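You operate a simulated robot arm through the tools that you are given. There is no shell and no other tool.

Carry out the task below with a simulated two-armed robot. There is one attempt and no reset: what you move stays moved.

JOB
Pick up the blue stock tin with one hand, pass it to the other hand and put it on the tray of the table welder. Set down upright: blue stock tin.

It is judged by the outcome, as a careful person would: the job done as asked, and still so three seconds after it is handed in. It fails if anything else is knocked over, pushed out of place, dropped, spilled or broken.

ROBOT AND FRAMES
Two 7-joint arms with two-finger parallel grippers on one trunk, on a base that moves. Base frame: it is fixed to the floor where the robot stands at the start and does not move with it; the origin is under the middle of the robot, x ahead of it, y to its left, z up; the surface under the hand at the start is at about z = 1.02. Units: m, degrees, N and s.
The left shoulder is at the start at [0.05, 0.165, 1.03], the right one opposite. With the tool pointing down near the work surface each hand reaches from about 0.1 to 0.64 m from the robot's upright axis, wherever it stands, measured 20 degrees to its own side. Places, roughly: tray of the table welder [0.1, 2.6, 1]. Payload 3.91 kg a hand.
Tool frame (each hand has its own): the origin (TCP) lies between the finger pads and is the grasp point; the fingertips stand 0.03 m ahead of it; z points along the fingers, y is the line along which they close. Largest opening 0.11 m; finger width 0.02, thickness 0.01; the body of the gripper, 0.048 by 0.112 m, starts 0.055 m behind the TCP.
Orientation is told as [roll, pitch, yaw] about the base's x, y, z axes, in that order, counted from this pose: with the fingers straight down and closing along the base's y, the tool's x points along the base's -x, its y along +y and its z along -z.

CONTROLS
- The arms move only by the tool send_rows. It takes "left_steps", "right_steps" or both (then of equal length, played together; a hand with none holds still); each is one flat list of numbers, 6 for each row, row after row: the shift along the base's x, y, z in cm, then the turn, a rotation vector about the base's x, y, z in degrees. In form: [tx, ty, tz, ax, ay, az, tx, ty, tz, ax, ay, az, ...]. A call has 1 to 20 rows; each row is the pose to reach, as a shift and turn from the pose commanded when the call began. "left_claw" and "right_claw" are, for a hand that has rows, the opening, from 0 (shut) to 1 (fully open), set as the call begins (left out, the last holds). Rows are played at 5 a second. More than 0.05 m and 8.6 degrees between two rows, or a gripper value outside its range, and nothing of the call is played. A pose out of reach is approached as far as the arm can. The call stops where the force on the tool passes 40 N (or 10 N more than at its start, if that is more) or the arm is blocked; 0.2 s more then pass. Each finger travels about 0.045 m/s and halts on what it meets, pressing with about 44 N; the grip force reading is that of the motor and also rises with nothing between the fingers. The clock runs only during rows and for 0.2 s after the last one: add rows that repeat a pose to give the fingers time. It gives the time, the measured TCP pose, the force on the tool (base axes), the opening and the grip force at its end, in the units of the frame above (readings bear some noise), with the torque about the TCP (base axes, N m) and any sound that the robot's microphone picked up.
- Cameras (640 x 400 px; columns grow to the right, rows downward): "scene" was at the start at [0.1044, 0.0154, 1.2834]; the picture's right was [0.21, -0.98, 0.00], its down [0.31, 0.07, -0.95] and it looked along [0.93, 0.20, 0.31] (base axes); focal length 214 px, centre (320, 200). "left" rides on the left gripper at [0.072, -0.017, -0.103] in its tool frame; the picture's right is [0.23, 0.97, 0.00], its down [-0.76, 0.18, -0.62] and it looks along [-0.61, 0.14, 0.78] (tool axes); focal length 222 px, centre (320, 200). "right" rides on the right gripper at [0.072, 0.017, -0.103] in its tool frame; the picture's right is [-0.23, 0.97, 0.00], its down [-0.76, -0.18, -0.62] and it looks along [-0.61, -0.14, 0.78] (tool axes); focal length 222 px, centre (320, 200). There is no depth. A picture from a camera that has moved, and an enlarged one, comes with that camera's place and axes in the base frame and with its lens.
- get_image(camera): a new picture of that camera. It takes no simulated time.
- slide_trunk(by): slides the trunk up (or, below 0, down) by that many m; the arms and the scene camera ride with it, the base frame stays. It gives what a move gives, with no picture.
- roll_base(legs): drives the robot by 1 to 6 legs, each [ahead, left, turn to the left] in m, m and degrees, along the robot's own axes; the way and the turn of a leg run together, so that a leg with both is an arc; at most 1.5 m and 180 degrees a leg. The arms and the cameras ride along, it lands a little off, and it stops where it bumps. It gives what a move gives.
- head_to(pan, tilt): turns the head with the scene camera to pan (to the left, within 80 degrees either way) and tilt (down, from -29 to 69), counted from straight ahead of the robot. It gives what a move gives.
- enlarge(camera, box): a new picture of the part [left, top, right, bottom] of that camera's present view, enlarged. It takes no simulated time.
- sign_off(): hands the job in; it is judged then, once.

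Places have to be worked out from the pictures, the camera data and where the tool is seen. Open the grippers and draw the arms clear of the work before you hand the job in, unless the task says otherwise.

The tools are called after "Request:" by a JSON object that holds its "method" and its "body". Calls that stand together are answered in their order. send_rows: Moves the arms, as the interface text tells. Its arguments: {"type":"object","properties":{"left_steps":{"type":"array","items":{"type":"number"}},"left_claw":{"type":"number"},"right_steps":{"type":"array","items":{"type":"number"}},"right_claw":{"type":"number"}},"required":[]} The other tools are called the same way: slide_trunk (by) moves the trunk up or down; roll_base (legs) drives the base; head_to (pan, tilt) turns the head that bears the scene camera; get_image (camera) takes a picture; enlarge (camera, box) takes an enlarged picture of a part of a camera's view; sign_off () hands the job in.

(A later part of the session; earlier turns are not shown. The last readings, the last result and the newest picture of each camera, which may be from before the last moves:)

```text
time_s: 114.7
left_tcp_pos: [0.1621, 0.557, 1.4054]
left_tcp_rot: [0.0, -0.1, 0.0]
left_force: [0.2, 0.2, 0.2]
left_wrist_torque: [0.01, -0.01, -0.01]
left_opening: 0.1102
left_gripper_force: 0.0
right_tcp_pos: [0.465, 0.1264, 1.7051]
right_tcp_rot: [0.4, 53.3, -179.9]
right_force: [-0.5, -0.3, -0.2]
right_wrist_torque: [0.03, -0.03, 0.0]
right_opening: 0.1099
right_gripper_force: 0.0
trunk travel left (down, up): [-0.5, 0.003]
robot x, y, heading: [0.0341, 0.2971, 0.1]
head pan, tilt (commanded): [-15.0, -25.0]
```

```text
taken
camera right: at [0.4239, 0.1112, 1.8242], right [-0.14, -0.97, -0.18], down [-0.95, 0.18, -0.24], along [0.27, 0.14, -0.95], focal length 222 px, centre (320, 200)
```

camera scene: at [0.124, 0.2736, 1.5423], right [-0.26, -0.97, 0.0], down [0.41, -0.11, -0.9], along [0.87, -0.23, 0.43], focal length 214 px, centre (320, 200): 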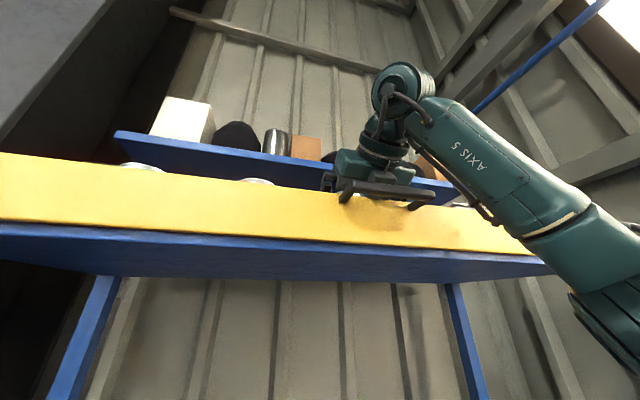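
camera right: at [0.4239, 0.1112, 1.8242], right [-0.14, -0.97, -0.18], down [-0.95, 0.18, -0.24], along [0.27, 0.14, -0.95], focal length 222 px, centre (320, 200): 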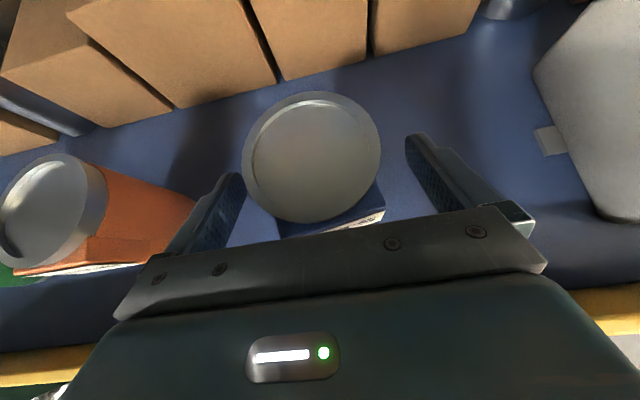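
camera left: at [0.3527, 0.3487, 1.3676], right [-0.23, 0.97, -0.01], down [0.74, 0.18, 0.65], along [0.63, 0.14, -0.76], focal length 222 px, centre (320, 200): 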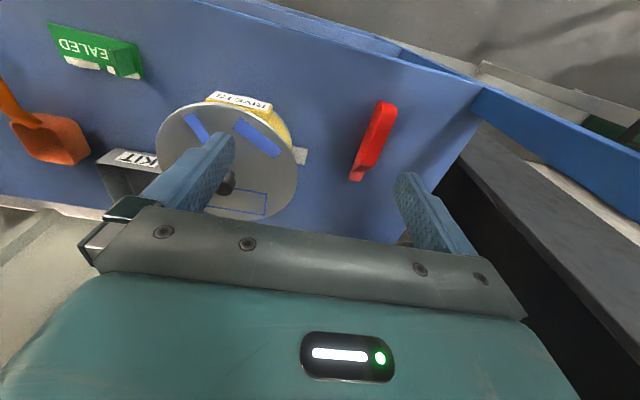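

The tin stands back on the board (rim at 1.723). I flatten the pitch to about 26°, with the hand slightly back, then nudge the base 2 cm forward so that the tin's axis is right at the grasp point.

Request:
{"method": "send_rows", "body": {"right_steps": [-0.3, 0, 0.3, 0, -4, 0, -0.6, 0, 0.3, 0, -8, 0, -0.7, 0, 0, 0, -10.7, 0]}}

Request:
{"method": "roll_base", "body": {"legs": [[0.02, 0, 0]]}}

Request:
{"method": "get_image", "body": {"camera": "right"}}

Request:
{"method": "enlarge", "body": {"camera": "scene", "box": [300, 120, 460, 230]}}

```text
time_s: 115.5
left_tcp_pos: [0.1622, 0.5576, 1.4046]
left_tcp_rot: [0.0, -0.1, 0.0]
left_force: [0.0, 0.1, 0.0]
left_wrist_torque: [-0.02, -0.01, -0.01]
left_opening: 0.1098
left_gripper_force: 0.0
right_tcp_pos: [0.459, 0.1257, 1.704]
right_tcp_rot: [0.3, 64.1, 180.0]
right_force: [0.1, 0.6, -0.3]
right_wrist_torque: [0.03, 0.01, -0.02]
right_opening: 0.1098
right_gripper_force: 0.1
trunk travel left (down, up): [-0.5, 0.003]
robot x, y, heading: [0.0337, 0.2911, -0.1]
head pan, tilt (commanded): [-15.0, -25.0]
```

```text
time_s: 116.2
left_tcp_pos: [0.1821, 0.5576, 1.4035]
left_tcp_rot: [0.0, -0.1, -0.2]
left_force: [0.7, 0.4, -0.4]
left_wrist_torque: [-0.02, 0.0, 0.03]
left_opening: 0.1101
left_gripper_force: 0.1
right_tcp_pos: [0.4781, 0.1259, 1.7043]
right_tcp_rot: [0.5, 63.9, -179.9]
right_force: [0.8, 1.5, 0.3]
right_wrist_torque: [-0.01, 0.03, 0.0]
right_opening: 0.11
right_gripper_force: 0.1
trunk travel left (down, up): [-0.5, 0.003]
robot x, y, heading: [0.0549, 0.2941, -0.2]
head pan, tilt (commanded): [-15.0, -25.0]
```

```text
taken
camera right: at [0.4149, 0.1115, 1.815], right [-0.1, -0.97, -0.2], down [-0.89, 0.18, -0.41], along [0.44, 0.14, -0.89], focal length 222 px, centre (320, 200)
```

right: 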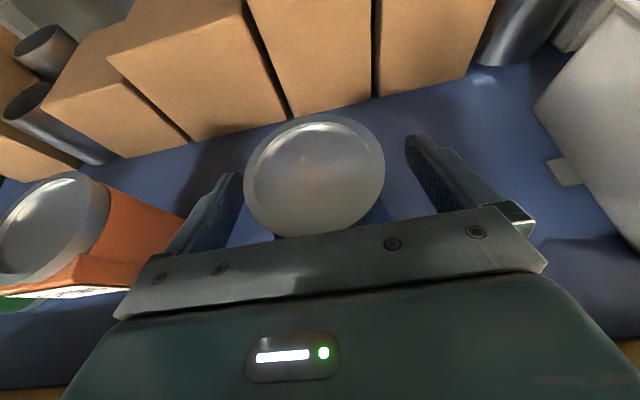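

```text
3.64 times, centred on (380, 175) of scene
camera zoom: at [0.1494, 0.2737, 1.5421], right [-0.26, -0.97, 0.0], down [0.41, -0.11, -0.91], along [0.88, -0.23, 0.42], focal length 780 px, centre (102, 291)
```

zoom: 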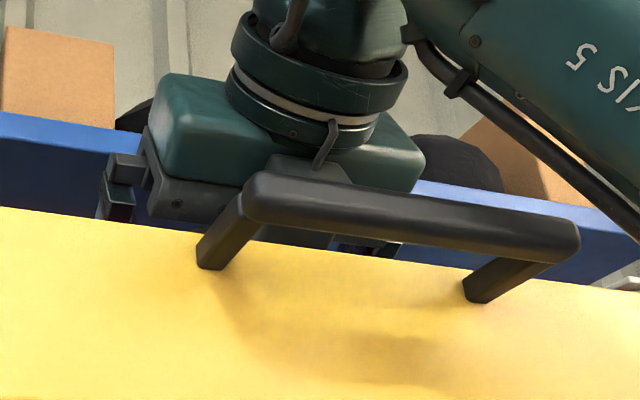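

The tin's axis is now right at the grasp point, no contact forces. I fine-tune by 3 mm and close.

Request:
{"method": "send_rows", "body": {"right_steps": [-0.2, 0.1, -0.3, 0, 0, 0, -0.2, 0.1, -0.3, 0, 0, 0]}}

Request:
{"method": "send_rows", "body": {"right_steps": [0, 0, 0, 0, 0, 0, 0, 0, 0, 0, 0, 0, 0, 0, 0, 0, 0, 0, 0, 0, 0, 0, 0, 0, 0, 0, 0, 0, 0, 0, 0, 0, 0, 0, 0, 0, 0, 0, 0, 0, 0, 0], "right_claw": 0}}

Request:
{"method": "get_image", "body": {"camera": "right"}}

```text
time_s: 116.8
left_tcp_pos: [0.1831, 0.5573, 1.4048]
left_tcp_rot: [0.0, -0.1, -0.2]
left_force: [-0.5, 0.0, -0.6]
left_wrist_torque: [-0.02, 0.02, -0.01]
left_opening: 0.1099
left_gripper_force: 0.1
right_tcp_pos: [0.4777, 0.1276, 1.702]
right_tcp_rot: [0.4, 64.0, -180.0]
right_force: [-0.3, 0.3, -0.3]
right_wrist_torque: [0.02, -0.03, -0.03]
right_opening: 0.11
right_gripper_force: 0.1
trunk travel left (down, up): [-0.5, 0.003]
robot x, y, heading: [0.0515, 0.2956, -0.1]
head pan, tilt (commanded): [-15.0, -25.0]
```

```text
time_s: 118.5
left_tcp_pos: [0.1818, 0.5574, 1.4042]
left_tcp_rot: [0.1, -0.1, -0.1]
left_force: [-1.2, 0.1, 0.4]
left_wrist_torque: [0.01, 0.0, -0.04]
left_opening: 0.1098
left_gripper_force: 0.1
right_tcp_pos: [0.4764, 0.1266, 1.7009]
right_tcp_rot: [0.4, 63.9, -180.1]
right_force: [2.0, -0.6, 1.1]
right_wrist_torque: [0.06, 0.04, -0.02]
right_opening: 0.0666
right_gripper_force: 43.6
trunk travel left (down, up): [-0.5, 0.003]
robot x, y, heading: [0.0554, 0.2921, 0.3]
head pan, tilt (commanded): [-15.0, -25.0]
```

```text
taken
camera right: at [0.4136, 0.1121, 1.8118], right [-0.1, -0.97, -0.2], down [-0.89, 0.18, -0.41], along [0.44, 0.14, -0.89], focal length 222 px, centre (320, 200)
```

right: 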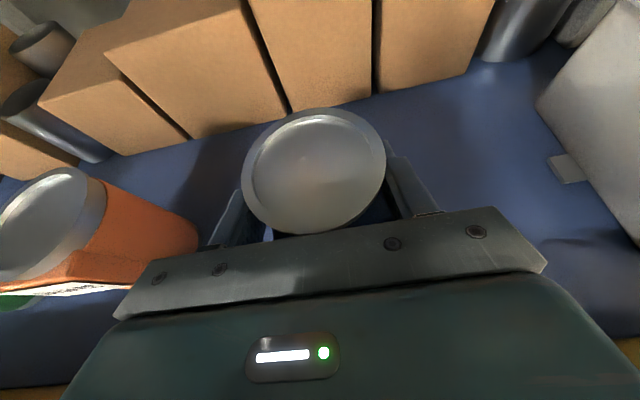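

Gripped just below the rim (opening 0.0666). I lift 1.2 cm slowly and check.

Request:
{"method": "send_rows", "body": {"right_steps": [0, 0, 0.3, 0, 0, 0, 0, 0, 0.6, 0, 0, 0, 0, 0, 0.9, 0, 0, 0, 0, 0, 1.2, 0, 0, 0]}}

Request:
{"method": "get_image", "body": {"camera": "right"}}

```text
time_s: 119.5
left_tcp_pos: [0.1813, 0.557, 1.4052]
left_tcp_rot: [0.0, -0.1, -0.1]
left_force: [-0.9, 1.3, 0.3]
left_wrist_torque: [0.01, 0.01, 0.03]
left_opening: 0.11
left_gripper_force: 0.0
right_tcp_pos: [0.4767, 0.1271, 1.7135]
right_tcp_rot: [0.5, 64.0, -180.0]
right_force: [-0.3, -0.2, -3.3]
right_wrist_torque: [-0.01, -0.03, 0.02]
right_opening: 0.0666
right_gripper_force: 43.9
trunk travel left (down, up): [-0.5, 0.003]
robot x, y, heading: [0.0494, 0.2936, -0.0]
head pan, tilt (commanded): [-15.0, -25.0]
```

```text
taken
camera right: at [0.4135, 0.1128, 1.8238], right [-0.1, -0.97, -0.2], down [-0.89, 0.18, -0.41], along [0.44, 0.14, -0.89], focal length 222 px, centre (320, 200)
```

right: 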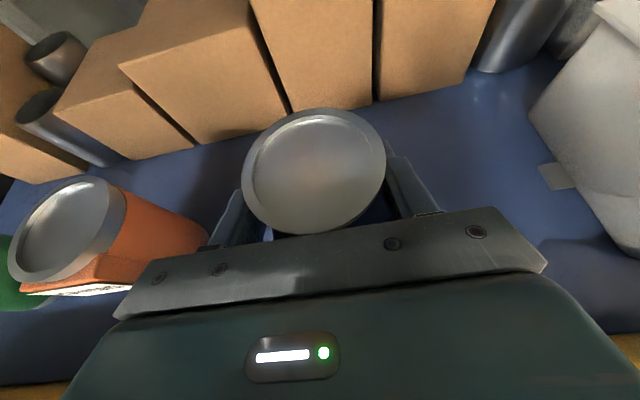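

The tin rises with the hand now (same place in the picture, 3.3 N weight). I continue lifting by about 7 cm, drawing back a little and easing the pitch by 5.5° to stay within reach.

Request:
{"method": "send_rows", "body": {"right_steps": [0, 0, 1.0, 0, 0, 0, -0.5, 0, 2.0, 0, -1, 0, -1.2, 0, 3.0, 0, -2, 0, -2.0, 0, 4.0, 0, -3, 0, -2.8, 0, 5.0, 0, -4, 0, -3.2, 0, 6.0, 0, -5, 0, -3.2, 0, 6.8, 0, -5.5, 0]}}

Request:
{"method": "get_image", "body": {"camera": "right"}}

Request:
{"method": "get_image", "body": {"camera": "scene"}}

```text
time_s: 121.0
left_tcp_pos: [0.1825, 0.5581, 1.4037]
left_tcp_rot: [0.0, -0.1, -0.1]
left_force: [0.2, -0.4, 0.4]
left_wrist_torque: [0.03, 0.0, 0.02]
left_opening: 0.1102
left_gripper_force: 0.0
right_tcp_pos: [0.4442, 0.1273, 1.7827]
right_tcp_rot: [0.6, 69.6, -179.7]
right_force: [0.3, 0.4, -4.5]
right_wrist_torque: [-0.03, 0.0, -0.02]
right_opening: 0.0663
right_gripper_force: 43.3
trunk travel left (down, up): [-0.5, 0.003]
robot x, y, heading: [0.0491, 0.2956, 0.0]
head pan, tilt (commanded): [-15.0, -25.0]
```

```text
taken
camera right: at [0.3718, 0.1123, 1.8862], right [-0.08, -0.97, -0.21], down [-0.85, 0.18, -0.5], along [0.52, 0.14, -0.84], focal length 222 px, centre (320, 200)
```

right: 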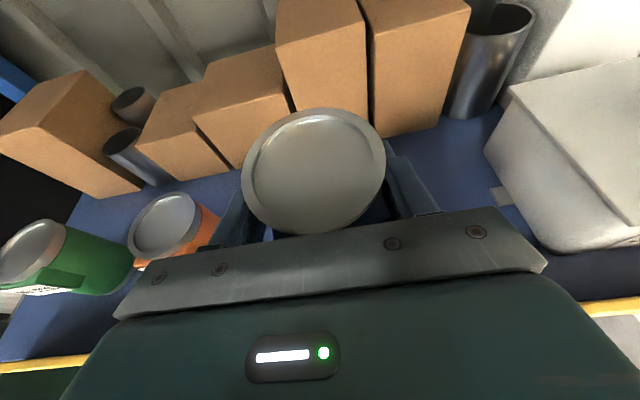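

```text
taken
camera scene: at [0.1497, 0.2737, 1.5421], right [-0.26, -0.97, 0.0], down [0.41, -0.11, -0.91], along [0.88, -0.23, 0.42], focal length 214 px, centre (320, 200)
```

scene: 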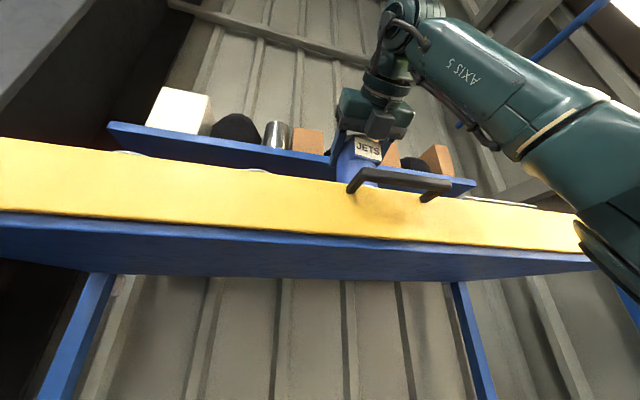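

The tin is up and held. I zoom in to judge the clearance of its base over the wall and handle before backing out.

Request:
{"method": "enlarge", "body": {"camera": "scene", "box": [300, 110, 460, 210]}}

```text
4.00 times, centred on (380, 160) of scene
camera zoom: at [0.1497, 0.2737, 1.5421], right [-0.26, -0.97, 0.0], down [0.41, -0.11, -0.91], along [0.88, -0.23, 0.42], focal length 858 px, centre (80, 360)
```

zoom: 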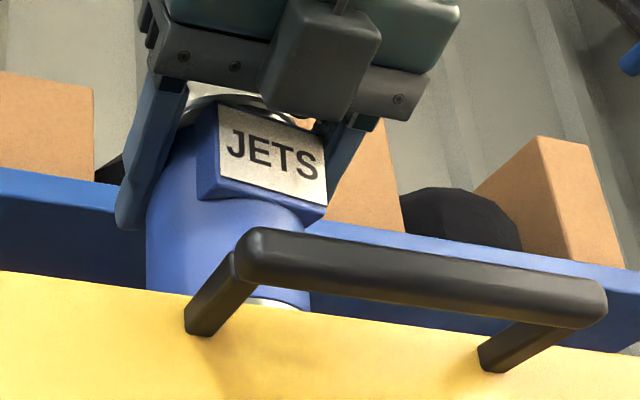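

The tin's silver base rim is visible just above the wall edge: its base is at about z = 1.69, about 1.5 cm over the wall and handle. I back the robot straight out by 0.35 m.

Request:
{"method": "roll_base", "body": {"legs": [[-0.35, 0, 0]]}}

Request:
{"method": "get_image", "body": {"camera": "right"}}

Request:
{"method": "get_image", "body": {"camera": "scene"}}

```text
time_s: 123.3
left_tcp_pos: [-0.1695, 0.5557, 1.405]
left_tcp_rot: [0.0, -0.1, -0.7]
left_force: [-0.2, 0.8, 0.1]
left_wrist_torque: [0.01, 0.02, 0.01]
left_opening: 0.11
left_gripper_force: 0.2
right_tcp_pos: [0.0909, 0.1239, 1.7805]
right_tcp_rot: [0.4, 69.6, 179.5]
right_force: [-0.4, 0.7, -4.8]
right_wrist_torque: [0.01, 0.06, -0.02]
right_opening: 0.0662
right_gripper_force: 44.1
trunk travel left (down, up): [-0.5, 0.003]
robot x, y, heading: [-0.299, 0.2887, -0.4]
head pan, tilt (commanded): [-15.0, -25.0]
```

```text
taken
camera right: at [0.0179, 0.1103, 1.886], right [-0.09, -0.97, -0.21], down [-0.85, 0.19, -0.5], along [0.52, 0.13, -0.84], focal length 222 px, centre (320, 200)
```

right: 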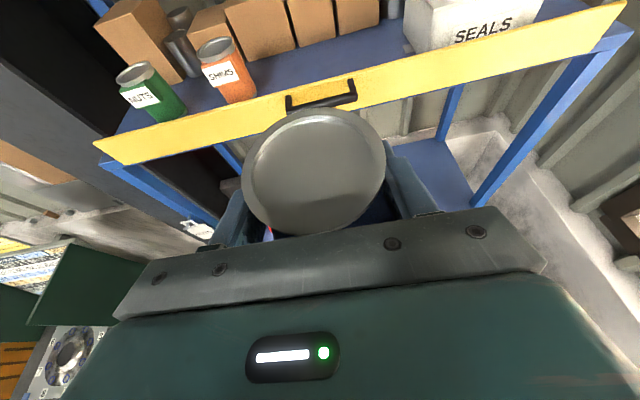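

```text
taken
camera scene: at [-0.2031, 0.2741, 1.542], right [-0.27, -0.96, 0.0], down [0.41, -0.11, -0.91], along [0.87, -0.24, 0.42], focal length 214 px, centre (320, 200)
```

scene: 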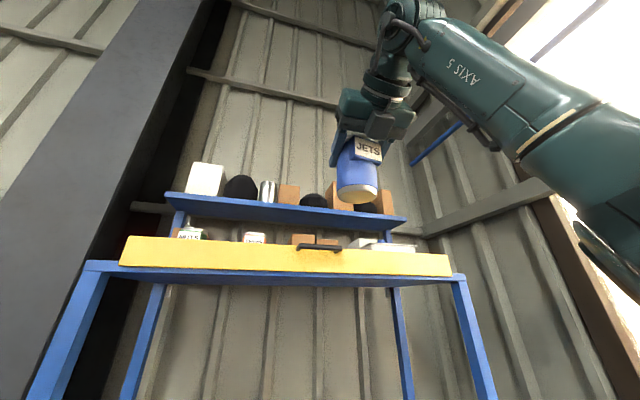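

The tin is out and the neighbouring tins are undisturbed. I lower the right hand to a comfortable height (z ≈ 1.35), restoring the pitch so the tin is upright.

Request:
{"method": "send_rows", "body": {"right_steps": [0, 0, -4.3, 0, 0.6, 0, 0, 0, -8.6, 0, 1.2, 0, 0, 0, -12.9, 0, 1.8, 0, 0, 0, -17.2, 0, 2.4, 0, 0, 0, -21.5, 0, 3, 0, 0, 0, -25.8, 0, 3.6, 0, 0, 0, -30.1, 0, 4.2, 0, 0, 0, -34.4, 0, 4.8, 0, 0, 0, -38.7, 0, 5.4, 0, 0, 0, -43, 0, 5.7, 0]}}

Request:
{"method": "head_to", "body": {"pan": -10, "tilt": 15}}

Request:
{"method": "get_image", "body": {"camera": "scene"}}

Request:
{"method": "get_image", "body": {"camera": "right"}}

```text
time_s: 125.5
left_tcp_pos: [-0.1673, 0.5583, 1.4038]
left_tcp_rot: [0.0, -0.1, -0.7]
left_force: [0.7, 0.8, 0.0]
left_wrist_torque: [-0.01, 0.01, -0.01]
left_opening: 0.11
left_gripper_force: 0.1
right_tcp_pos: [0.0904, 0.1221, 1.3509]
right_tcp_rot: [0.4, 63.8, 179.6]
right_force: [0.6, -0.2, -4.6]
right_wrist_torque: [-0.02, 0.01, 0.0]
right_opening: 0.0662
right_gripper_force: 44.0
trunk travel left (down, up): [-0.5, 0.003]
robot x, y, heading: [-0.301, 0.295, -0.5]
head pan, tilt (commanded): [-15.0, -25.0]
```

```text
time_s: 126.6
left_tcp_pos: [-0.1676, 0.5576, 1.4052]
left_tcp_rot: [0.0, 0.0, -0.6]
left_force: [-0.3, 0.1, 0.2]
left_wrist_torque: [0.0, 0.01, 0.01]
left_opening: 0.1103
left_gripper_force: 0.1
right_tcp_pos: [0.0905, 0.1243, 1.351]
right_tcp_rot: [0.6, 63.9, 179.5]
right_force: [0.1, -0.4, -4.2]
right_wrist_torque: [-0.02, 0.03, -0.05]
right_opening: 0.0661
right_gripper_force: 43.6
trunk travel left (down, up): [-0.5, 0.003]
robot x, y, heading: [-0.2984, 0.2966, -0.6]
head pan, tilt (commanded): [-10.0, 15.0]
```

```text
taken
camera scene: at [-0.1796, 0.2761, 1.4823], right [-0.18, -0.98, 0.0], down [-0.25, 0.05, -0.97], along [0.95, -0.18, -0.26], focal length 214 px, centre (320, 200)
```

scene: 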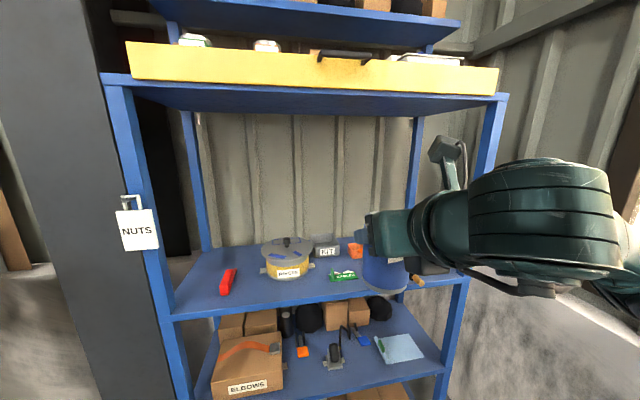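

```text
taken
camera right: at [0.0279, 0.1095, 1.4626], right [-0.11, -0.97, -0.2], down [-0.89, 0.19, -0.41], along [0.44, 0.13, -0.89], focal length 222 px, centre (320, 200)
```

right: 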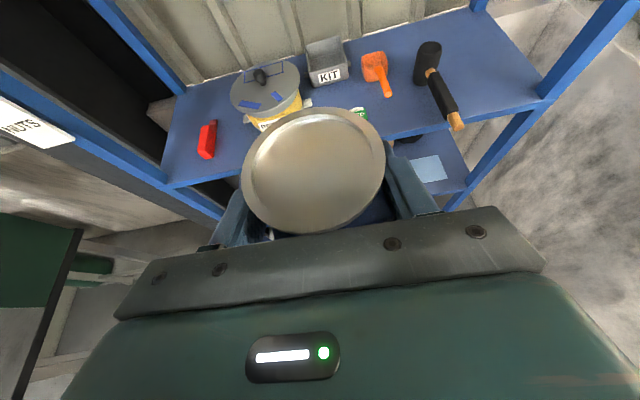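

All is steady. I now swing the right hand by 90° of yaw so it points to the left, bringing the tin to the robot's centre line for the handover.

Request:
{"method": "send_rows", "body": {"right_steps": [0.1, 1.5, 0, 0, 0, 8.2, 0.2, 3, 0, 0, 0, 16.4, 0.3, 4.5, 0, 0, 0, 24.6, 0.4, 6, 0, 0, 0, 32.8, 0.5, 7.5, 0, 0, 0, 41, 0.6, 9, 0, 0, 0, 49.2, 0.7, 10.5, 0, 0, 0, 57.4, 0.8, 12, 0, 0, 0, 65.6, 0.9, 13.5, 0, 0, 0, 73.8, 1, 15, 0, 0, 0, 82, 1, 16.5, 0, 0, 0, 90, 1, 17, 0, 0, 0, 90]}}

Request:
{"method": "get_image", "body": {"camera": "scene"}}

Request:
{"method": "get_image", "body": {"camera": "right"}}

```text
time_s: 129.2
left_tcp_pos: [-0.1681, 0.5581, 1.4048]
left_tcp_rot: [0.0, -0.1, -0.6]
left_force: [1.3, 0.3, 0.3]
left_wrist_torque: [0.01, 0.01, -0.03]
left_opening: 0.1101
left_gripper_force: 0.1
right_tcp_pos: [0.1022, 0.2944, 1.3524]
right_tcp_rot: [0.6, 63.7, -90.3]
right_force: [-0.7, 0.2, -3.6]
right_wrist_torque: [0.02, 0.03, 0.06]
right_opening: 0.0663
right_gripper_force: 43.9
trunk travel left (down, up): [-0.5, 0.003]
robot x, y, heading: [-0.3, 0.2961, -0.6]
head pan, tilt (commanded): [-10.0, 15.0]
```

```text
taken
camera scene: at [-0.1798, 0.276, 1.4822], right [-0.18, -0.98, 0.0], down [-0.25, 0.05, -0.97], along [0.95, -0.18, -0.26], focal length 214 px, centre (320, 200)
```

scene: 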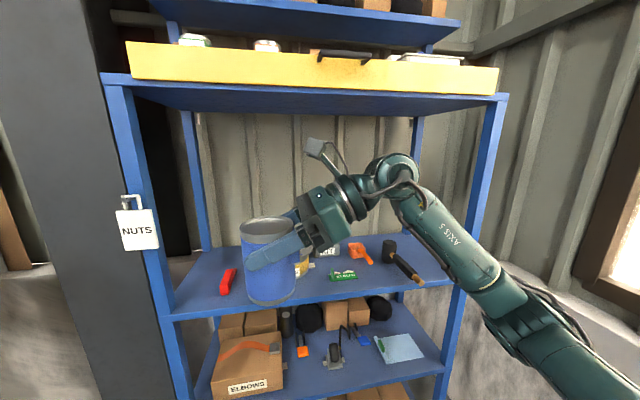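

```text
taken
camera right: at [0.1158, 0.2352, 1.4625], right [0.97, -0.11, -0.2], down [-0.19, -0.89, -0.41], along [-0.13, 0.44, -0.89], focal length 222 px, centre (320, 200)
```

right: 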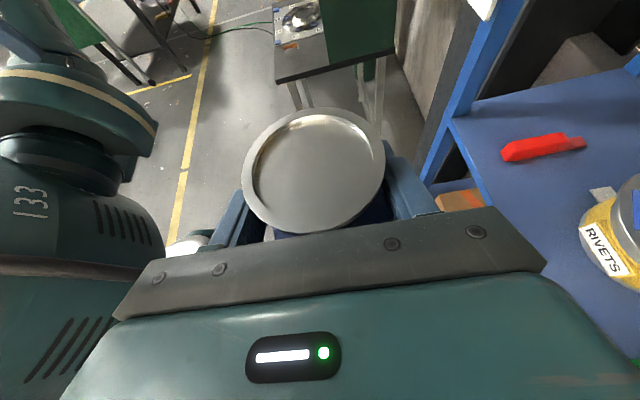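

The tin is upright at the robot's centre line. I zoom in to measure its outline for the left hand's approach.

Request:
{"method": "enlarge", "body": {"camera": "scene", "box": [210, 190, 370, 320]}}

```text
3.08 times, centred on (290, 255) of scene
camera zoom: at [-0.1798, 0.276, 1.4822], right [-0.18, -0.98, 0.0], down [-0.25, 0.05, -0.97], along [0.95, -0.18, -0.26], focal length 660 px, centre (412, 31)
```

zoom: 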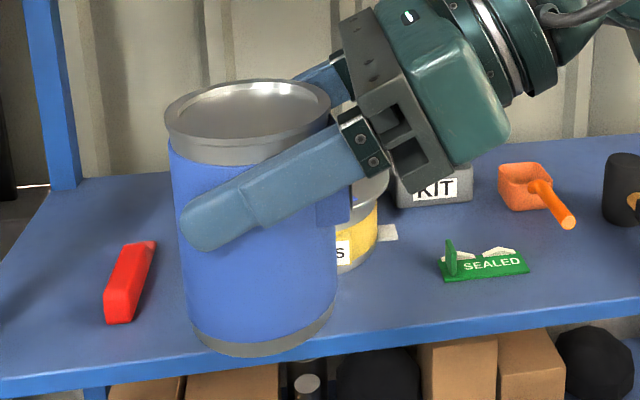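

The tin measures about 0.10 tall (base at z ≈ 1.272, top at 1.372). Before choosing the handover grip I want to see the tray closely, so I drive to the aisle by the welder with the tin held in front: first turn left, then sidestep away from the tables.

Request:
{"method": "roll_base", "body": {"legs": [[0, 0, 90]]}}

Request:
{"method": "head_to", "body": {"pan": 0, "tilt": 15}}

Request:
{"method": "get_image", "body": {"camera": "scene"}}

```text
time_s: 133.5
left_tcp_pos: [-0.5672, 0.4208, 1.4046]
left_tcp_rot: [0.0, -0.1, 90.6]
left_force: [-1.0, 0.5, -0.3]
left_wrist_torque: [0.02, -0.01, 0.01]
left_opening: 0.1098
left_gripper_force: 0.1
right_tcp_pos: [-0.3092, 0.6969, 1.3511]
right_tcp_rot: [0.6, 63.8, 0.8]
right_force: [-0.1, -0.2, -3.6]
right_wrist_torque: [0.01, 0.0, 0.02]
right_opening: 0.0664
right_gripper_force: 43.8
trunk travel left (down, up): [-0.5, 0.003]
robot x, y, heading: [-0.2972, 0.293, 90.7]
head pan, tilt (commanded): [-10.0, 15.0]
```

```text
time_s: 134.2
left_tcp_pos: [-0.5658, 0.4228, 1.404]
left_tcp_rot: [0.0, -0.1, 90.6]
left_force: [0.0, -0.4, 0.6]
left_wrist_torque: [-0.02, 0.04, 0.0]
left_opening: 0.1101
left_gripper_force: 0.0
right_tcp_pos: [-0.309, 0.6961, 1.3512]
right_tcp_rot: [0.4, 63.7, 0.8]
right_force: [0.0, 0.1, -4.7]
right_wrist_torque: [0.01, 0.02, 0.01]
right_opening: 0.0659
right_gripper_force: 44.4
trunk travel left (down, up): [-0.5, 0.003]
robot x, y, heading: [-0.3011, 0.2977, 90.9]
head pan, tilt (commanded): [0.0, 15.0]
```

```text
taken
camera scene: at [-0.3024, 0.4166, 1.4822], right [1.0, 0.01, 0.0], down [0.0, -0.26, -0.97], along [-0.01, 0.97, -0.26], focal length 214 px, centre (320, 200)
```

scene: 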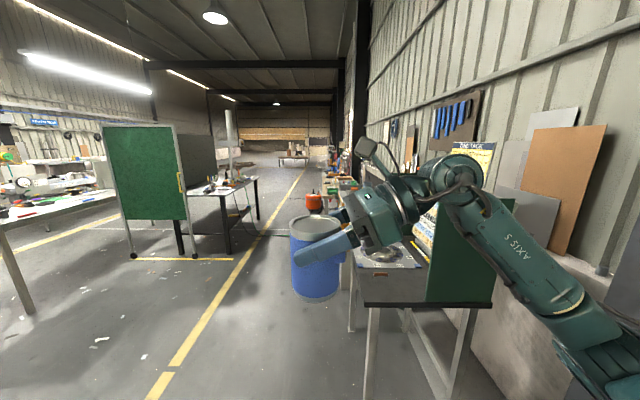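

The path along the aisle is clear; the plate table's left edge is at x ≈ -0.12. I sidestep left by 0.45 m and drive forward 1.4 m.

Request:
{"method": "roll_base", "body": {"legs": [[0, 0.45, -0.9], [1.4, 0, 0]]}}

Request:
{"method": "head_to", "body": {"pan": -45, "tilt": 25}}

Request:
{"method": "get_image", "body": {"camera": "scene"}}

```text
time_s: 145.3
left_tcp_pos: [-0.9935, 1.8351, 1.4044]
left_tcp_rot: [0.0, -0.1, 88.5]
left_force: [1.1, 0.8, 0.6]
left_wrist_torque: [0.05, 0.03, 0.0]
left_opening: 0.11
left_gripper_force: 0.0
right_tcp_pos: [-0.7269, 2.1, 1.35]
right_tcp_rot: [0.4, 63.8, -1.2]
right_force: [-0.9, -0.2, -4.4]
right_wrist_torque: [0.05, 0.02, -0.01]
right_opening: 0.0657
right_gripper_force: 44.2
trunk travel left (down, up): [-0.5, 0.003]
robot x, y, heading: [-0.7336, 1.699, 88.5]
head pan, tilt (commanded): [0.0, 15.0]
```

```text
time_s: 146.4
left_tcp_pos: [-0.9937, 1.8343, 1.4048]
left_tcp_rot: [0.0, -0.2, 88.5]
left_force: [-0.3, -0.1, -0.7]
left_wrist_torque: [0.02, 0.02, 0.0]
left_opening: 0.11
left_gripper_force: 0.0
right_tcp_pos: [-0.7257, 2.0986, 1.3513]
right_tcp_rot: [0.4, 63.8, -1.4]
right_force: [-0.4, 0.0, -4.3]
right_wrist_torque: [0.01, -0.01, 0.0]
right_opening: 0.0657
right_gripper_force: 44.0
trunk travel left (down, up): [-0.5, 0.003]
robot x, y, heading: [-0.7323, 1.698, 88.6]
head pan, tilt (commanded): [-45.0, 25.0]
```

```text
taken
camera scene: at [-0.6653, 1.7895, 1.466], right [0.69, -0.72, 0.0], down [-0.31, -0.29, -0.91], along [0.66, 0.63, -0.42], focal length 214 px, centre (320, 200)
```

scene: 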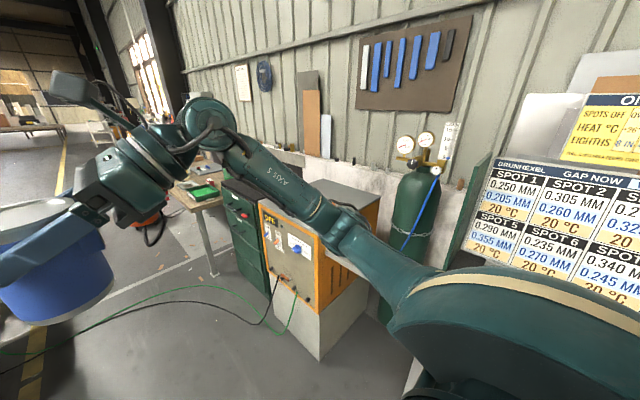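

The orange machine is ahead to the right. I drive on 0.85 m and turn right to face it.

Request:
{"method": "roll_base", "body": {"legs": [[0.85, 0, 0], [0, 0, -88.5]]}}

Request:
{"method": "head_to", "body": {"pan": 0, "tilt": 20}}

Request:
{"method": "get_image", "body": {"camera": "scene"}}

```text
time_s: 154.7
left_tcp_pos: [-0.572, 2.8029, 1.404]
left_tcp_rot: [0.0, -0.1, -0.1]
left_force: [0.7, -0.7, 0.4]
left_wrist_torque: [-0.03, 0.01, 0.01]
left_opening: 0.1102
left_gripper_force: 0.1
right_tcp_pos: [-0.3013, 2.5427, 1.3512]
right_tcp_rot: [0.6, 63.8, -90.0]
right_force: [-0.8, -0.4, -3.5]
right_wrist_torque: [0.0, 0.0, 0.0]
right_opening: 0.0658
right_gripper_force: 43.5
trunk travel left (down, up): [-0.5, 0.003]
robot x, y, heading: [-0.7038, 2.5386, -0.2]
head pan, tilt (commanded): [-45.0, 25.0]
```

```text
time_s: 155.8
left_tcp_pos: [-0.5731, 2.8033, 1.4041]
left_tcp_rot: [-0.1, -0.2, -0.1]
left_force: [0.6, -0.5, 0.2]
left_wrist_torque: [-0.01, 0.01, -0.02]
left_opening: 0.1101
left_gripper_force: 0.0
right_tcp_pos: [-0.3001, 2.5442, 1.3508]
right_tcp_rot: [0.4, 63.8, -89.9]
right_force: [0.1, -0.3, -4.8]
right_wrist_torque: [-0.01, 0.01, 0.03]
right_opening: 0.0658
right_gripper_force: 44.4
trunk travel left (down, up): [-0.5, 0.003]
robot x, y, heading: [-0.699, 2.5375, -0.2]
head pan, tilt (commanded): [0.0, 20.0]
```

```text
taken
camera scene: at [-0.5808, 2.538, 1.4741], right [0.0, -1.0, 0.0], down [-0.34, 0.0, -0.94], along [0.94, 0.0, -0.34], focal length 214 px, centre (320, 200)
```

scene: 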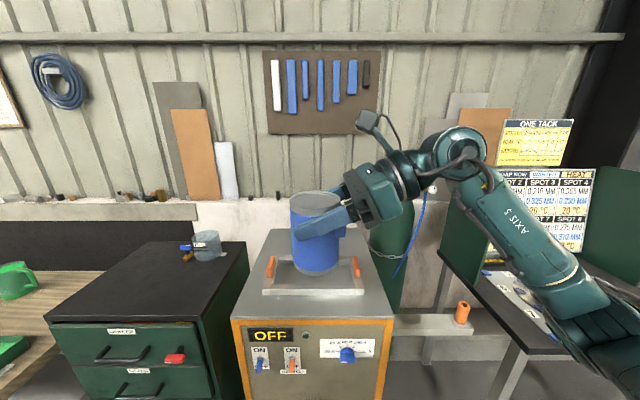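

I'm facing the welder: control panel "OFF", and on top a framed tray with orange grips left and right. I zoom in on the tray.

Request:
{"method": "enlarge", "body": {"camera": "scene", "box": [225, 180, 405, 330]}}

Request:
{"method": "get_image", "body": {"camera": "right"}}

Request:
{"method": "get_image", "body": {"camera": "left"}}

```text
2.67 times, centred on (315, 255) of scene
camera zoom: at [-0.5808, 2.538, 1.4741], right [0.0, -1.0, 0.0], down [-0.34, 0.0, -0.94], along [0.94, 0.0, -0.34], focal length 572 px, centre (333, 53)
```

zoom: 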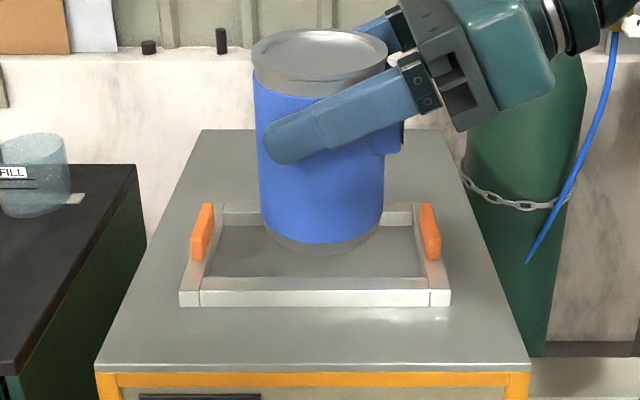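

```text
taken
camera right: at [-0.2861, 2.4834, 1.4622], right [0.97, -0.11, -0.2], down [-0.18, -0.89, -0.41], along [-0.14, 0.43, -0.89], focal length 222 px, centre (320, 200)
```

right: 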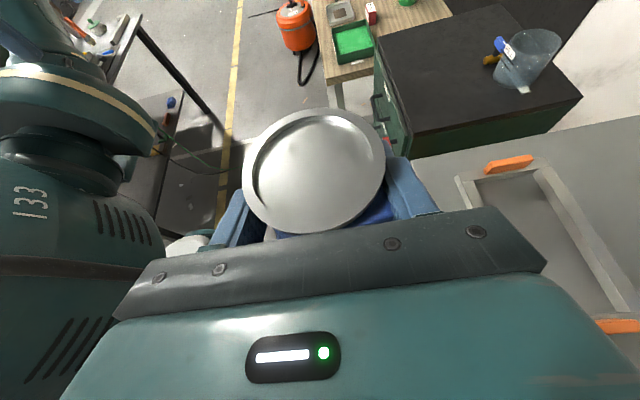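

```text
taken
camera left: at [-0.6459, 2.7866, 1.5079], right [-0.23, 0.97, 0.0], down [0.76, 0.18, 0.62], along [0.61, 0.14, -0.78], focal length 222 px, centre (320, 200)
```

left: 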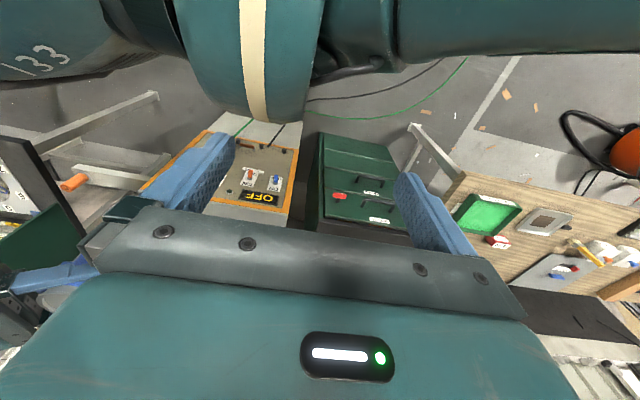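

The tray is a shallow frame (inner floor about x 0.01–0.125, y 2.43–2.69, rim about 2 cm high) with orange grips at its sides. A top-down final placement by the left hand is best, so the right hand should first hold the tin low; the black cabinet top to the left looks like a good place to set the tin briefly and regrip. I look at it.

Request:
{"method": "head_to", "body": {"pan": 35, "tilt": 30}}

Request:
{"method": "get_image", "body": {"camera": "scene"}}

```text
time_s: 156.8
left_tcp_pos: [-0.5716, 2.8032, 1.4053]
left_tcp_rot: [0.1, -0.1, -0.1]
left_force: [0.0, -0.3, 0.3]
left_wrist_torque: [-0.04, 0.02, 0.0]
left_opening: 0.1102
left_gripper_force: 0.1
right_tcp_pos: [-0.3014, 2.5428, 1.3519]
right_tcp_rot: [0.4, 63.8, -89.9]
right_force: [-0.1, 0.6, -4.4]
right_wrist_torque: [0.03, 0.04, 0.0]
right_opening: 0.0655
right_gripper_force: 43.6
trunk travel left (down, up): [-0.5, 0.003]
robot x, y, heading: [-0.7026, 2.538, 0.0]
head pan, tilt (commanded): [35.0, 30.0]
```

```text
taken
camera scene: at [-0.5997, 2.5899, 1.458], right [0.57, -0.82, 0.0], down [-0.41, -0.29, -0.87], along [0.71, 0.5, -0.5], focal length 214 px, centre (320, 200)
```

scene: 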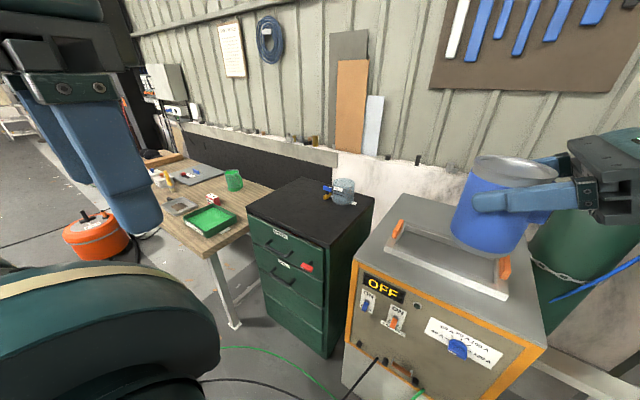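

The black cabinet top (front edge x ≈ -0.12, y 2.90–3.33, about z 0.93) has a free front edge. I sidestep left 0.58 m to stand before it.

Request:
{"method": "roll_base", "body": {"legs": [[0, 0.58, 0]]}}

Request:
{"method": "head_to", "body": {"pan": 0, "tilt": 30}}

Request:
{"method": "get_image", "body": {"camera": "scene"}}

```text
time_s: 162.4
left_tcp_pos: [-0.5735, 3.393, 1.4044]
left_tcp_rot: [0.1, 0.0, 0.2]
left_force: [-0.1, 0.8, -0.7]
left_wrist_torque: [0.0, -0.01, 0.0]
left_opening: 0.11
left_gripper_force: 0.0
right_tcp_pos: [-0.3016, 3.135, 1.3513]
right_tcp_rot: [0.5, 63.9, -89.7]
right_force: [0.6, 0.6, -5.1]
right_wrist_torque: [-0.02, -0.02, -0.04]
right_opening: 0.0655
right_gripper_force: 44.1
trunk travel left (down, up): [-0.5, 0.003]
robot x, y, heading: [-0.7021, 3.1271, 0.2]
head pan, tilt (commanded): [35.0, 30.0]
```

```text
time_s: 163.4
left_tcp_pos: [-0.5738, 3.3931, 1.4043]
left_tcp_rot: [0.0, 0.0, 0.1]
left_force: [-0.1, 0.7, 0.5]
left_wrist_torque: [0.01, 0.01, 0.01]
left_opening: 0.1095
left_gripper_force: 0.1
right_tcp_pos: [-0.3021, 3.1342, 1.3517]
right_tcp_rot: [0.4, 63.8, -89.7]
right_force: [-0.3, 0.2, -5.4]
right_wrist_torque: [-0.02, 0.0, 0.01]
right_opening: 0.0658
right_gripper_force: 43.9
trunk travel left (down, up): [-0.5, 0.003]
robot x, y, heading: [-0.7053, 3.1314, 0.3]
head pan, tilt (commanded): [0.0, 30.0]
```

```text
taken
camera scene: at [-0.5838, 3.1284, 1.458], right [0.0, -1.0, 0.0], down [-0.5, 0.0, -0.87], along [0.87, 0.0, -0.5], focal length 214 px, centre (320, 200)
```

scene: 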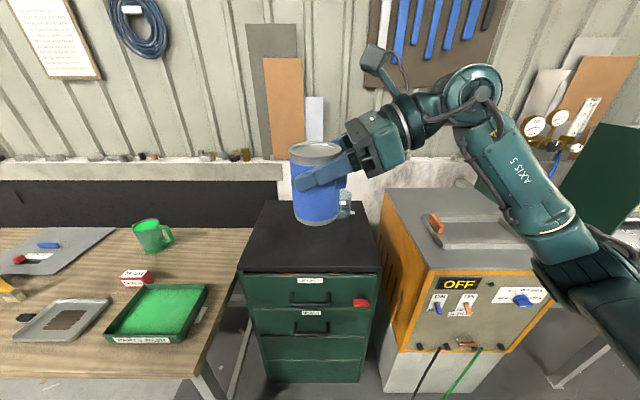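

I swing the right hand back to point forward (+x), bringing the tin toward the cabinet's front edge at a safe height.

Request:
{"method": "send_rows", "body": {"right_steps": [1.5, -1, -0.5, 0, 0, -8.2, 3, -2, -1, 0, 0, -16.4, 4.5, -3, -1.5, 0, 0, -24.6, 6, -4, -2, 0, 0, -32.8, 7.5, -5, -3, 0, 0, -41, 9, -6, -4, 0, 0, -49.2, 11, -7, -5, 0, 0, -57.4, 13, -8, -6, 0, 0, -65.6, 15, -9, -7, 0, 0, -73.8, 17, -10, -8, 0, 0, -82, 19, -11, -9, 0, 0, -89.7, 20, -11, -10, 0, 0, -89.7]}}

Request:
{"method": "get_image", "body": {"camera": "scene"}}

Request:
{"method": "get_image", "body": {"camera": "right"}}

```text
time_s: 166.0
left_tcp_pos: [-0.5747, 3.3926, 1.4042]
left_tcp_rot: [0.0, -0.1, 0.0]
left_force: [-0.1, -1.0, 0.4]
left_wrist_torque: [0.02, -0.03, 0.02]
left_opening: 0.11
left_gripper_force: 0.1
right_tcp_pos: [-0.1018, 3.0232, 1.2515]
right_tcp_rot: [0.5, 63.8, -179.6]
right_force: [0.2, 0.2, -4.8]
right_wrist_torque: [-0.01, 0.03, 0.03]
right_opening: 0.0654
right_gripper_force: 44.0
trunk travel left (down, up): [-0.5, 0.003]
robot x, y, heading: [-0.7009, 3.1284, 0.3]
head pan, tilt (commanded): [0.0, 30.0]
```

```text
taken
camera scene: at [-0.5835, 3.1279, 1.458], right [0.0, -1.0, 0.0], down [-0.5, 0.0, -0.87], along [0.87, 0.0, -0.5], focal length 214 px, centre (320, 200)
```

scene: 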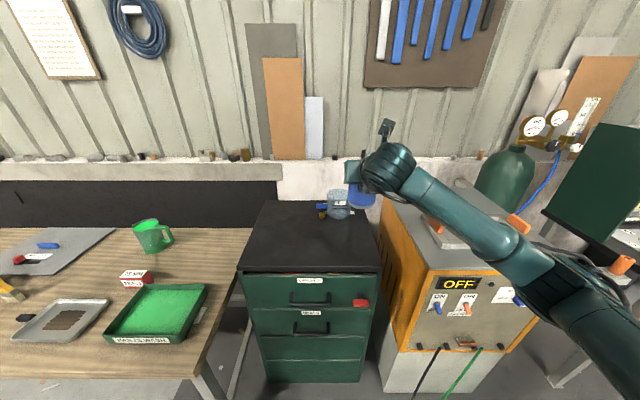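

```text
taken
camera right: at [-0.1627, 3.0077, 1.3624], right [-0.1, -0.97, -0.2], down [-0.9, 0.18, -0.41], along [0.43, 0.14, -0.89], focal length 222 px, centre (320, 200)
```

right: 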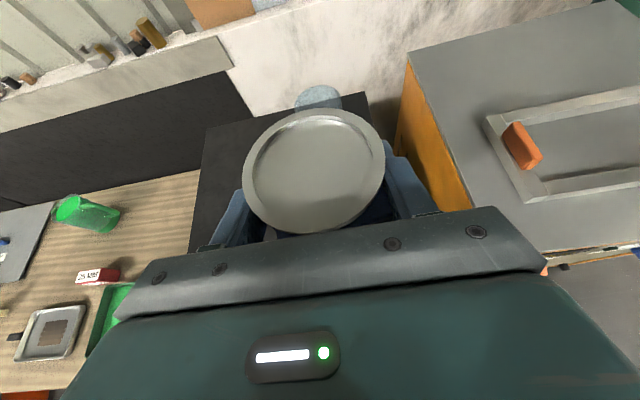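

I move the tin over the cabinet at about [-0.045, 3.06] and lower it to about 5 cm above the top.

Request:
{"method": "send_rows", "body": {"right_steps": [1.2, 0.8, -4, 0, 0, 0, 2.4, 1.6, -8, 0, 0, 0, 3.6, 2.4, -12, 0, 0, 0, 4.8, 3.2, -16, 0, 0, 0, 5.7, 3.7, -20, 0, 0, 0]}}

Request:
{"method": "get_image", "body": {"camera": "scene"}}

Request:
{"method": "enlarge", "body": {"camera": "scene", "box": [230, 150, 430, 290]}}

```text
time_s: 167.2
left_tcp_pos: [-0.5738, 3.3934, 1.4053]
left_tcp_rot: [-0.1, 0.0, 0.1]
left_force: [0.5, -0.1, -0.3]
left_wrist_torque: [0.01, 0.01, -0.01]
left_opening: 0.1101
left_gripper_force: 0.1
right_tcp_pos: [-0.0444, 3.0616, 1.0523]
right_tcp_rot: [0.3, 63.7, -179.5]
right_force: [0.1, 0.2, -4.4]
right_wrist_torque: [0.02, 0.01, 0.02]
right_opening: 0.0654
right_gripper_force: 44.3
trunk travel left (down, up): [-0.5, 0.003]
robot x, y, heading: [-0.7045, 3.1315, 0.3]
head pan, tilt (commanded): [0.0, 30.0]
```

```text
taken
camera scene: at [-0.5831, 3.1287, 1.4579], right [0.0, -1.0, 0.0], down [-0.5, 0.0, -0.87], along [0.87, 0.0, -0.5], focal length 214 px, centre (320, 200)
```

scene: 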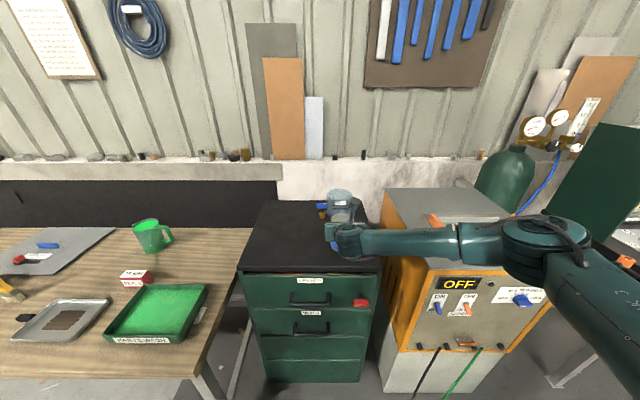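

```text
2.86 times, centred on (330, 220) of scene
camera zoom: at [-0.5831, 3.1287, 1.4579], right [0.0, -1.0, 0.0], down [-0.5, 0.0, -0.87], along [0.87, 0.0, -0.5], focal length 613 px, centre (291, 143)
```

zoom: 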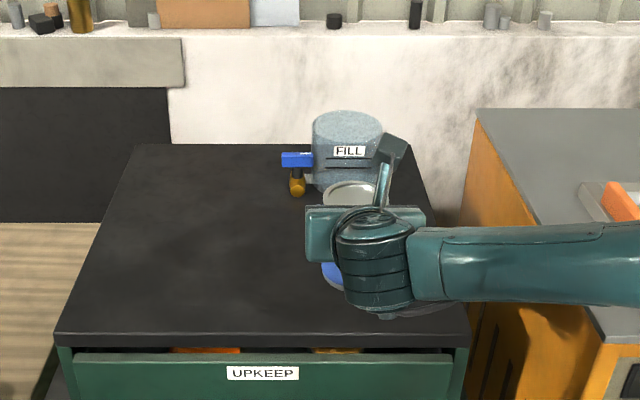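

I lower further in small steps, watching the force for the touch-down.

Request:
{"method": "send_rows", "body": {"right_steps": [0, 0, -1.5, 0, 0, 0, 0, 0, -3, 0, 0, 0, 0, 0, -4, 0, 0, 0]}}

Request:
{"method": "send_rows", "body": {"right_steps": [0, 0, -0.4, 0, 0, 0, 0, 0, -0.8, 0, 0, 0]}}

Request:
{"method": "get_image", "body": {"camera": "right"}}

```text
time_s: 168.0
left_tcp_pos: [-0.574, 3.3942, 1.405]
left_tcp_rot: [0.1, -0.1, 0.1]
left_force: [-0.1, 0.7, -0.5]
left_wrist_torque: [-0.04, 0.03, 0.01]
left_opening: 0.11
left_gripper_force: 0.1
right_tcp_pos: [-0.0437, 3.0619, 1.0102]
right_tcp_rot: [0.4, 63.7, -179.4]
right_force: [0.4, 0.1, -4.2]
right_wrist_torque: [0.0, 0.03, -0.03]
right_opening: 0.0653
right_gripper_force: 43.7
trunk travel left (down, up): [-0.5, 0.003]
robot x, y, heading: [-0.704, 3.1314, 0.1]
head pan, tilt (commanded): [0.0, 30.0]
```

```text
time_s: 168.6
left_tcp_pos: [-0.5733, 3.393, 1.4042]
left_tcp_rot: [-0.1, -0.1, 0.2]
left_force: [0.1, 0.4, -1.0]
left_wrist_torque: [0.03, 0.02, 0.02]
left_opening: 0.1097
left_gripper_force: 0.0
right_tcp_pos: [-0.0449, 3.0608, 1.0025]
right_tcp_rot: [0.5, 63.8, -179.3]
right_force: [-0.1, -0.6, -4.1]
right_wrist_torque: [0.0, 0.02, -0.01]
right_opening: 0.0656
right_gripper_force: 43.8
trunk travel left (down, up): [-0.5, 0.003]
robot x, y, heading: [-0.7037, 3.1226, 0.2]
head pan, tilt (commanded): [0.0, 30.0]
```

```text
taken
camera right: at [-0.1058, 3.0457, 1.1134], right [-0.1, -0.97, -0.2], down [-0.9, 0.17, -0.41], along [0.43, 0.14, -0.89], focal length 222 px, centre (320, 200)
```

right: 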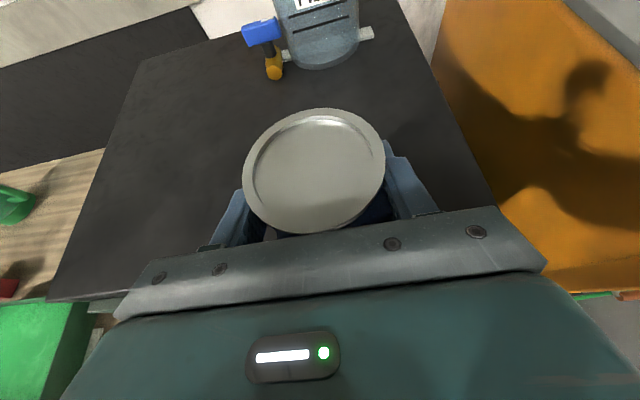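

No contact yet. I continue down in small steps.

Request:
{"method": "send_rows", "body": {"right_steps": [0, 0, -0.3, 0, 0, 0, 0, 0, -0.6, 0, 0, 0]}}

Request:
{"method": "send_rows", "body": {"right_steps": [0, 0, -0.3, 0, 0, 0, 0, 0, -0.6, 0, 0, 0]}}

```text
time_s: 169.2
left_tcp_pos: [-0.573, 3.3925, 1.405]
left_tcp_rot: [-0.1, -0.1, 0.1]
left_force: [-0.3, 0.3, -0.1]
left_wrist_torque: [0.02, 0.02, 0.01]
left_opening: 0.1098
left_gripper_force: 0.0
right_tcp_pos: [-0.0439, 3.0616, 0.9974]
right_tcp_rot: [0.6, 63.7, -179.4]
right_force: [0.0, 0.0, -4.4]
right_wrist_torque: [0.0, 0.01, 0.0]
right_opening: 0.0655
right_gripper_force: 43.8
trunk travel left (down, up): [-0.5, 0.003]
robot x, y, heading: [-0.703, 3.1283, 0.3]
head pan, tilt (commanded): [0.0, 30.0]
```

```text
time_s: 169.8
left_tcp_pos: [-0.5732, 3.3929, 1.405]
left_tcp_rot: [0.1, -0.1, 0.1]
left_force: [0.1, 0.7, 0.0]
left_wrist_torque: [-0.02, -0.01, 0.0]
left_opening: 0.1098
left_gripper_force: 0.0
right_tcp_pos: [-0.045, 3.0606, 0.9901]
right_tcp_rot: [0.5, 63.7, -179.5]
right_force: [0.4, -0.1, -4.3]
right_wrist_torque: [0.02, 0.02, 0.0]
right_opening: 0.0655
right_gripper_force: 43.4
trunk travel left (down, up): [-0.5, 0.003]
robot x, y, heading: [-0.7018, 3.1285, 0.1]
head pan, tilt (commanded): [0.0, 30.0]
```

Still free (about -4.3 N, the tin's weight). I continue.

Request:
{"method": "send_rows", "body": {"right_steps": [0, 0, -0.3, 0, 0, 0, 0, 0, -0.6, 0, 0, 0]}}

Request:
{"method": "send_rows", "body": {"right_steps": [0, 0, -0.3, 0, 0, 0, 0, 0, -0.6, 0, 0, 0]}}

Request:
{"method": "enlarge", "body": {"camera": "scene", "box": [230, 180, 430, 300]}}

```text
time_s: 170.4
left_tcp_pos: [-0.5737, 3.3946, 1.4045]
left_tcp_rot: [0.1, -0.2, 0.0]
left_force: [0.1, -0.2, 0.2]
left_wrist_torque: [0.01, 0.04, -0.03]
left_opening: 0.11
left_gripper_force: 0.1
right_tcp_pos: [-0.0442, 3.0611, 0.9843]
right_tcp_rot: [0.5, 63.7, -179.4]
right_force: [-0.6, 0.0, -4.8]
right_wrist_torque: [-0.01, 0.03, 0.0]
right_opening: 0.0654
right_gripper_force: 44.6
trunk travel left (down, up): [-0.5, 0.003]
robot x, y, heading: [-0.7014, 3.1291, 0.2]
head pan, tilt (commanded): [0.0, 30.0]
```

```text
time_s: 171.0
left_tcp_pos: [-0.5752, 3.3933, 1.4043]
left_tcp_rot: [0.0, -0.2, 0.1]
left_force: [-0.2, -0.2, -0.1]
left_wrist_torque: [0.03, -0.03, 0.01]
left_opening: 0.1102
left_gripper_force: 0.2
right_tcp_pos: [-0.0437, 3.0605, 0.982]
right_tcp_rot: [0.4, 64.0, -179.5]
right_force: [-2.3, -0.6, 6.5]
right_wrist_torque: [0.16, -0.08, 0.01]
right_opening: 0.0656
right_gripper_force: 44.4
trunk travel left (down, up): [-0.5, 0.003]
robot x, y, heading: [-0.701, 3.1273, 0.3]
head pan, tilt (commanded): [0.0, 30.0]
```

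```text
3.20 times, centred on (330, 240) of scene
camera zoom: at [-0.5854, 3.1282, 1.4584], right [0.0, -1.0, 0.0], down [-0.5, 0.0, -0.87], along [0.87, 0.0, -0.5], focal length 686 px, centre (288, 72)
```

zoom: 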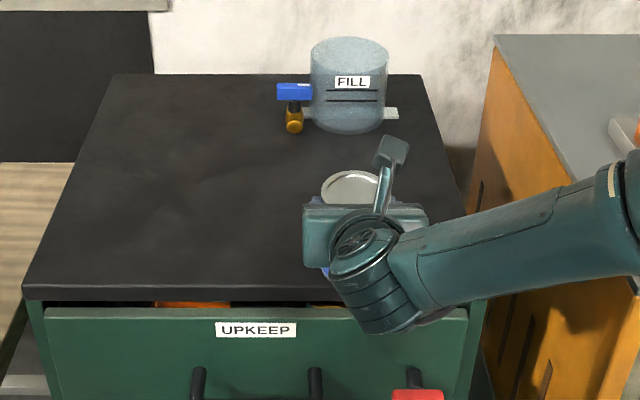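

Touch-down felt at TCP z ≈ 0.983 (cabinet top about z = 0.903). The edge works out at x ≈ -0.07, so the tin is a bit too near it; I lift 1 cm, move 2.2 cm inward and set down again.

Request:
{"method": "send_rows", "body": {"right_steps": [0, 0, 0.7, 0, 0, 0, 0, 0, 1.4, 0, 0, 0, 1.1, 0, 1.4, 0, 0, 0, 2.2, 0, 1.4, 0, 0, 0, 2.2, 0, 0.7, 0, 0, 0, 2.2, 0, 0.1, 0, 0, 0, 2.2, 0, -0.2, 0, 0, 0]}}

Request:
{"method": "get_image", "body": {"camera": "right"}}

```text
time_s: 172.6
left_tcp_pos: [-0.5769, 3.3943, 1.4043]
left_tcp_rot: [0.0, -0.2, 0.1]
left_force: [0.2, 0.2, -0.4]
left_wrist_torque: [-0.01, 0.02, 0.01]
left_opening: 0.1099
left_gripper_force: 0.0
right_tcp_pos: [-0.0217, 3.0619, 0.9822]
right_tcp_rot: [0.2, 64.3, -179.6]
right_force: [-1.7, -1.3, 13.9]
right_wrist_torque: [0.41, -0.01, -0.02]
right_opening: 0.0655
right_gripper_force: 44.0
trunk travel left (down, up): [-0.5, 0.003]
robot x, y, heading: [-0.703, 3.1273, 0.1]
head pan, tilt (commanded): [0.0, 30.0]
```

```text
taken
camera right: at [-0.085, 3.0457, 1.0926], right [-0.1, -0.97, -0.2], down [-0.89, 0.18, -0.42], along [0.44, 0.14, -0.89], focal length 222 px, centre (320, 200)
```

right: 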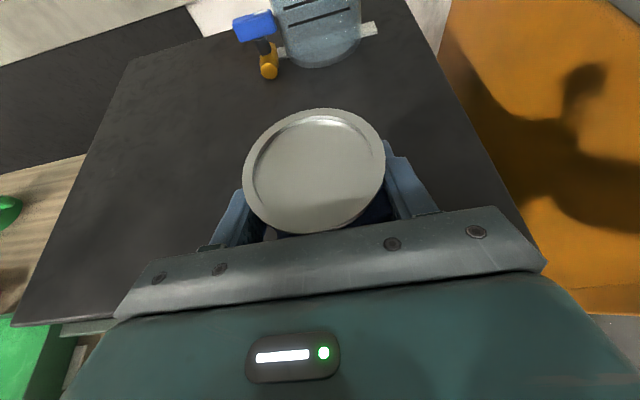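

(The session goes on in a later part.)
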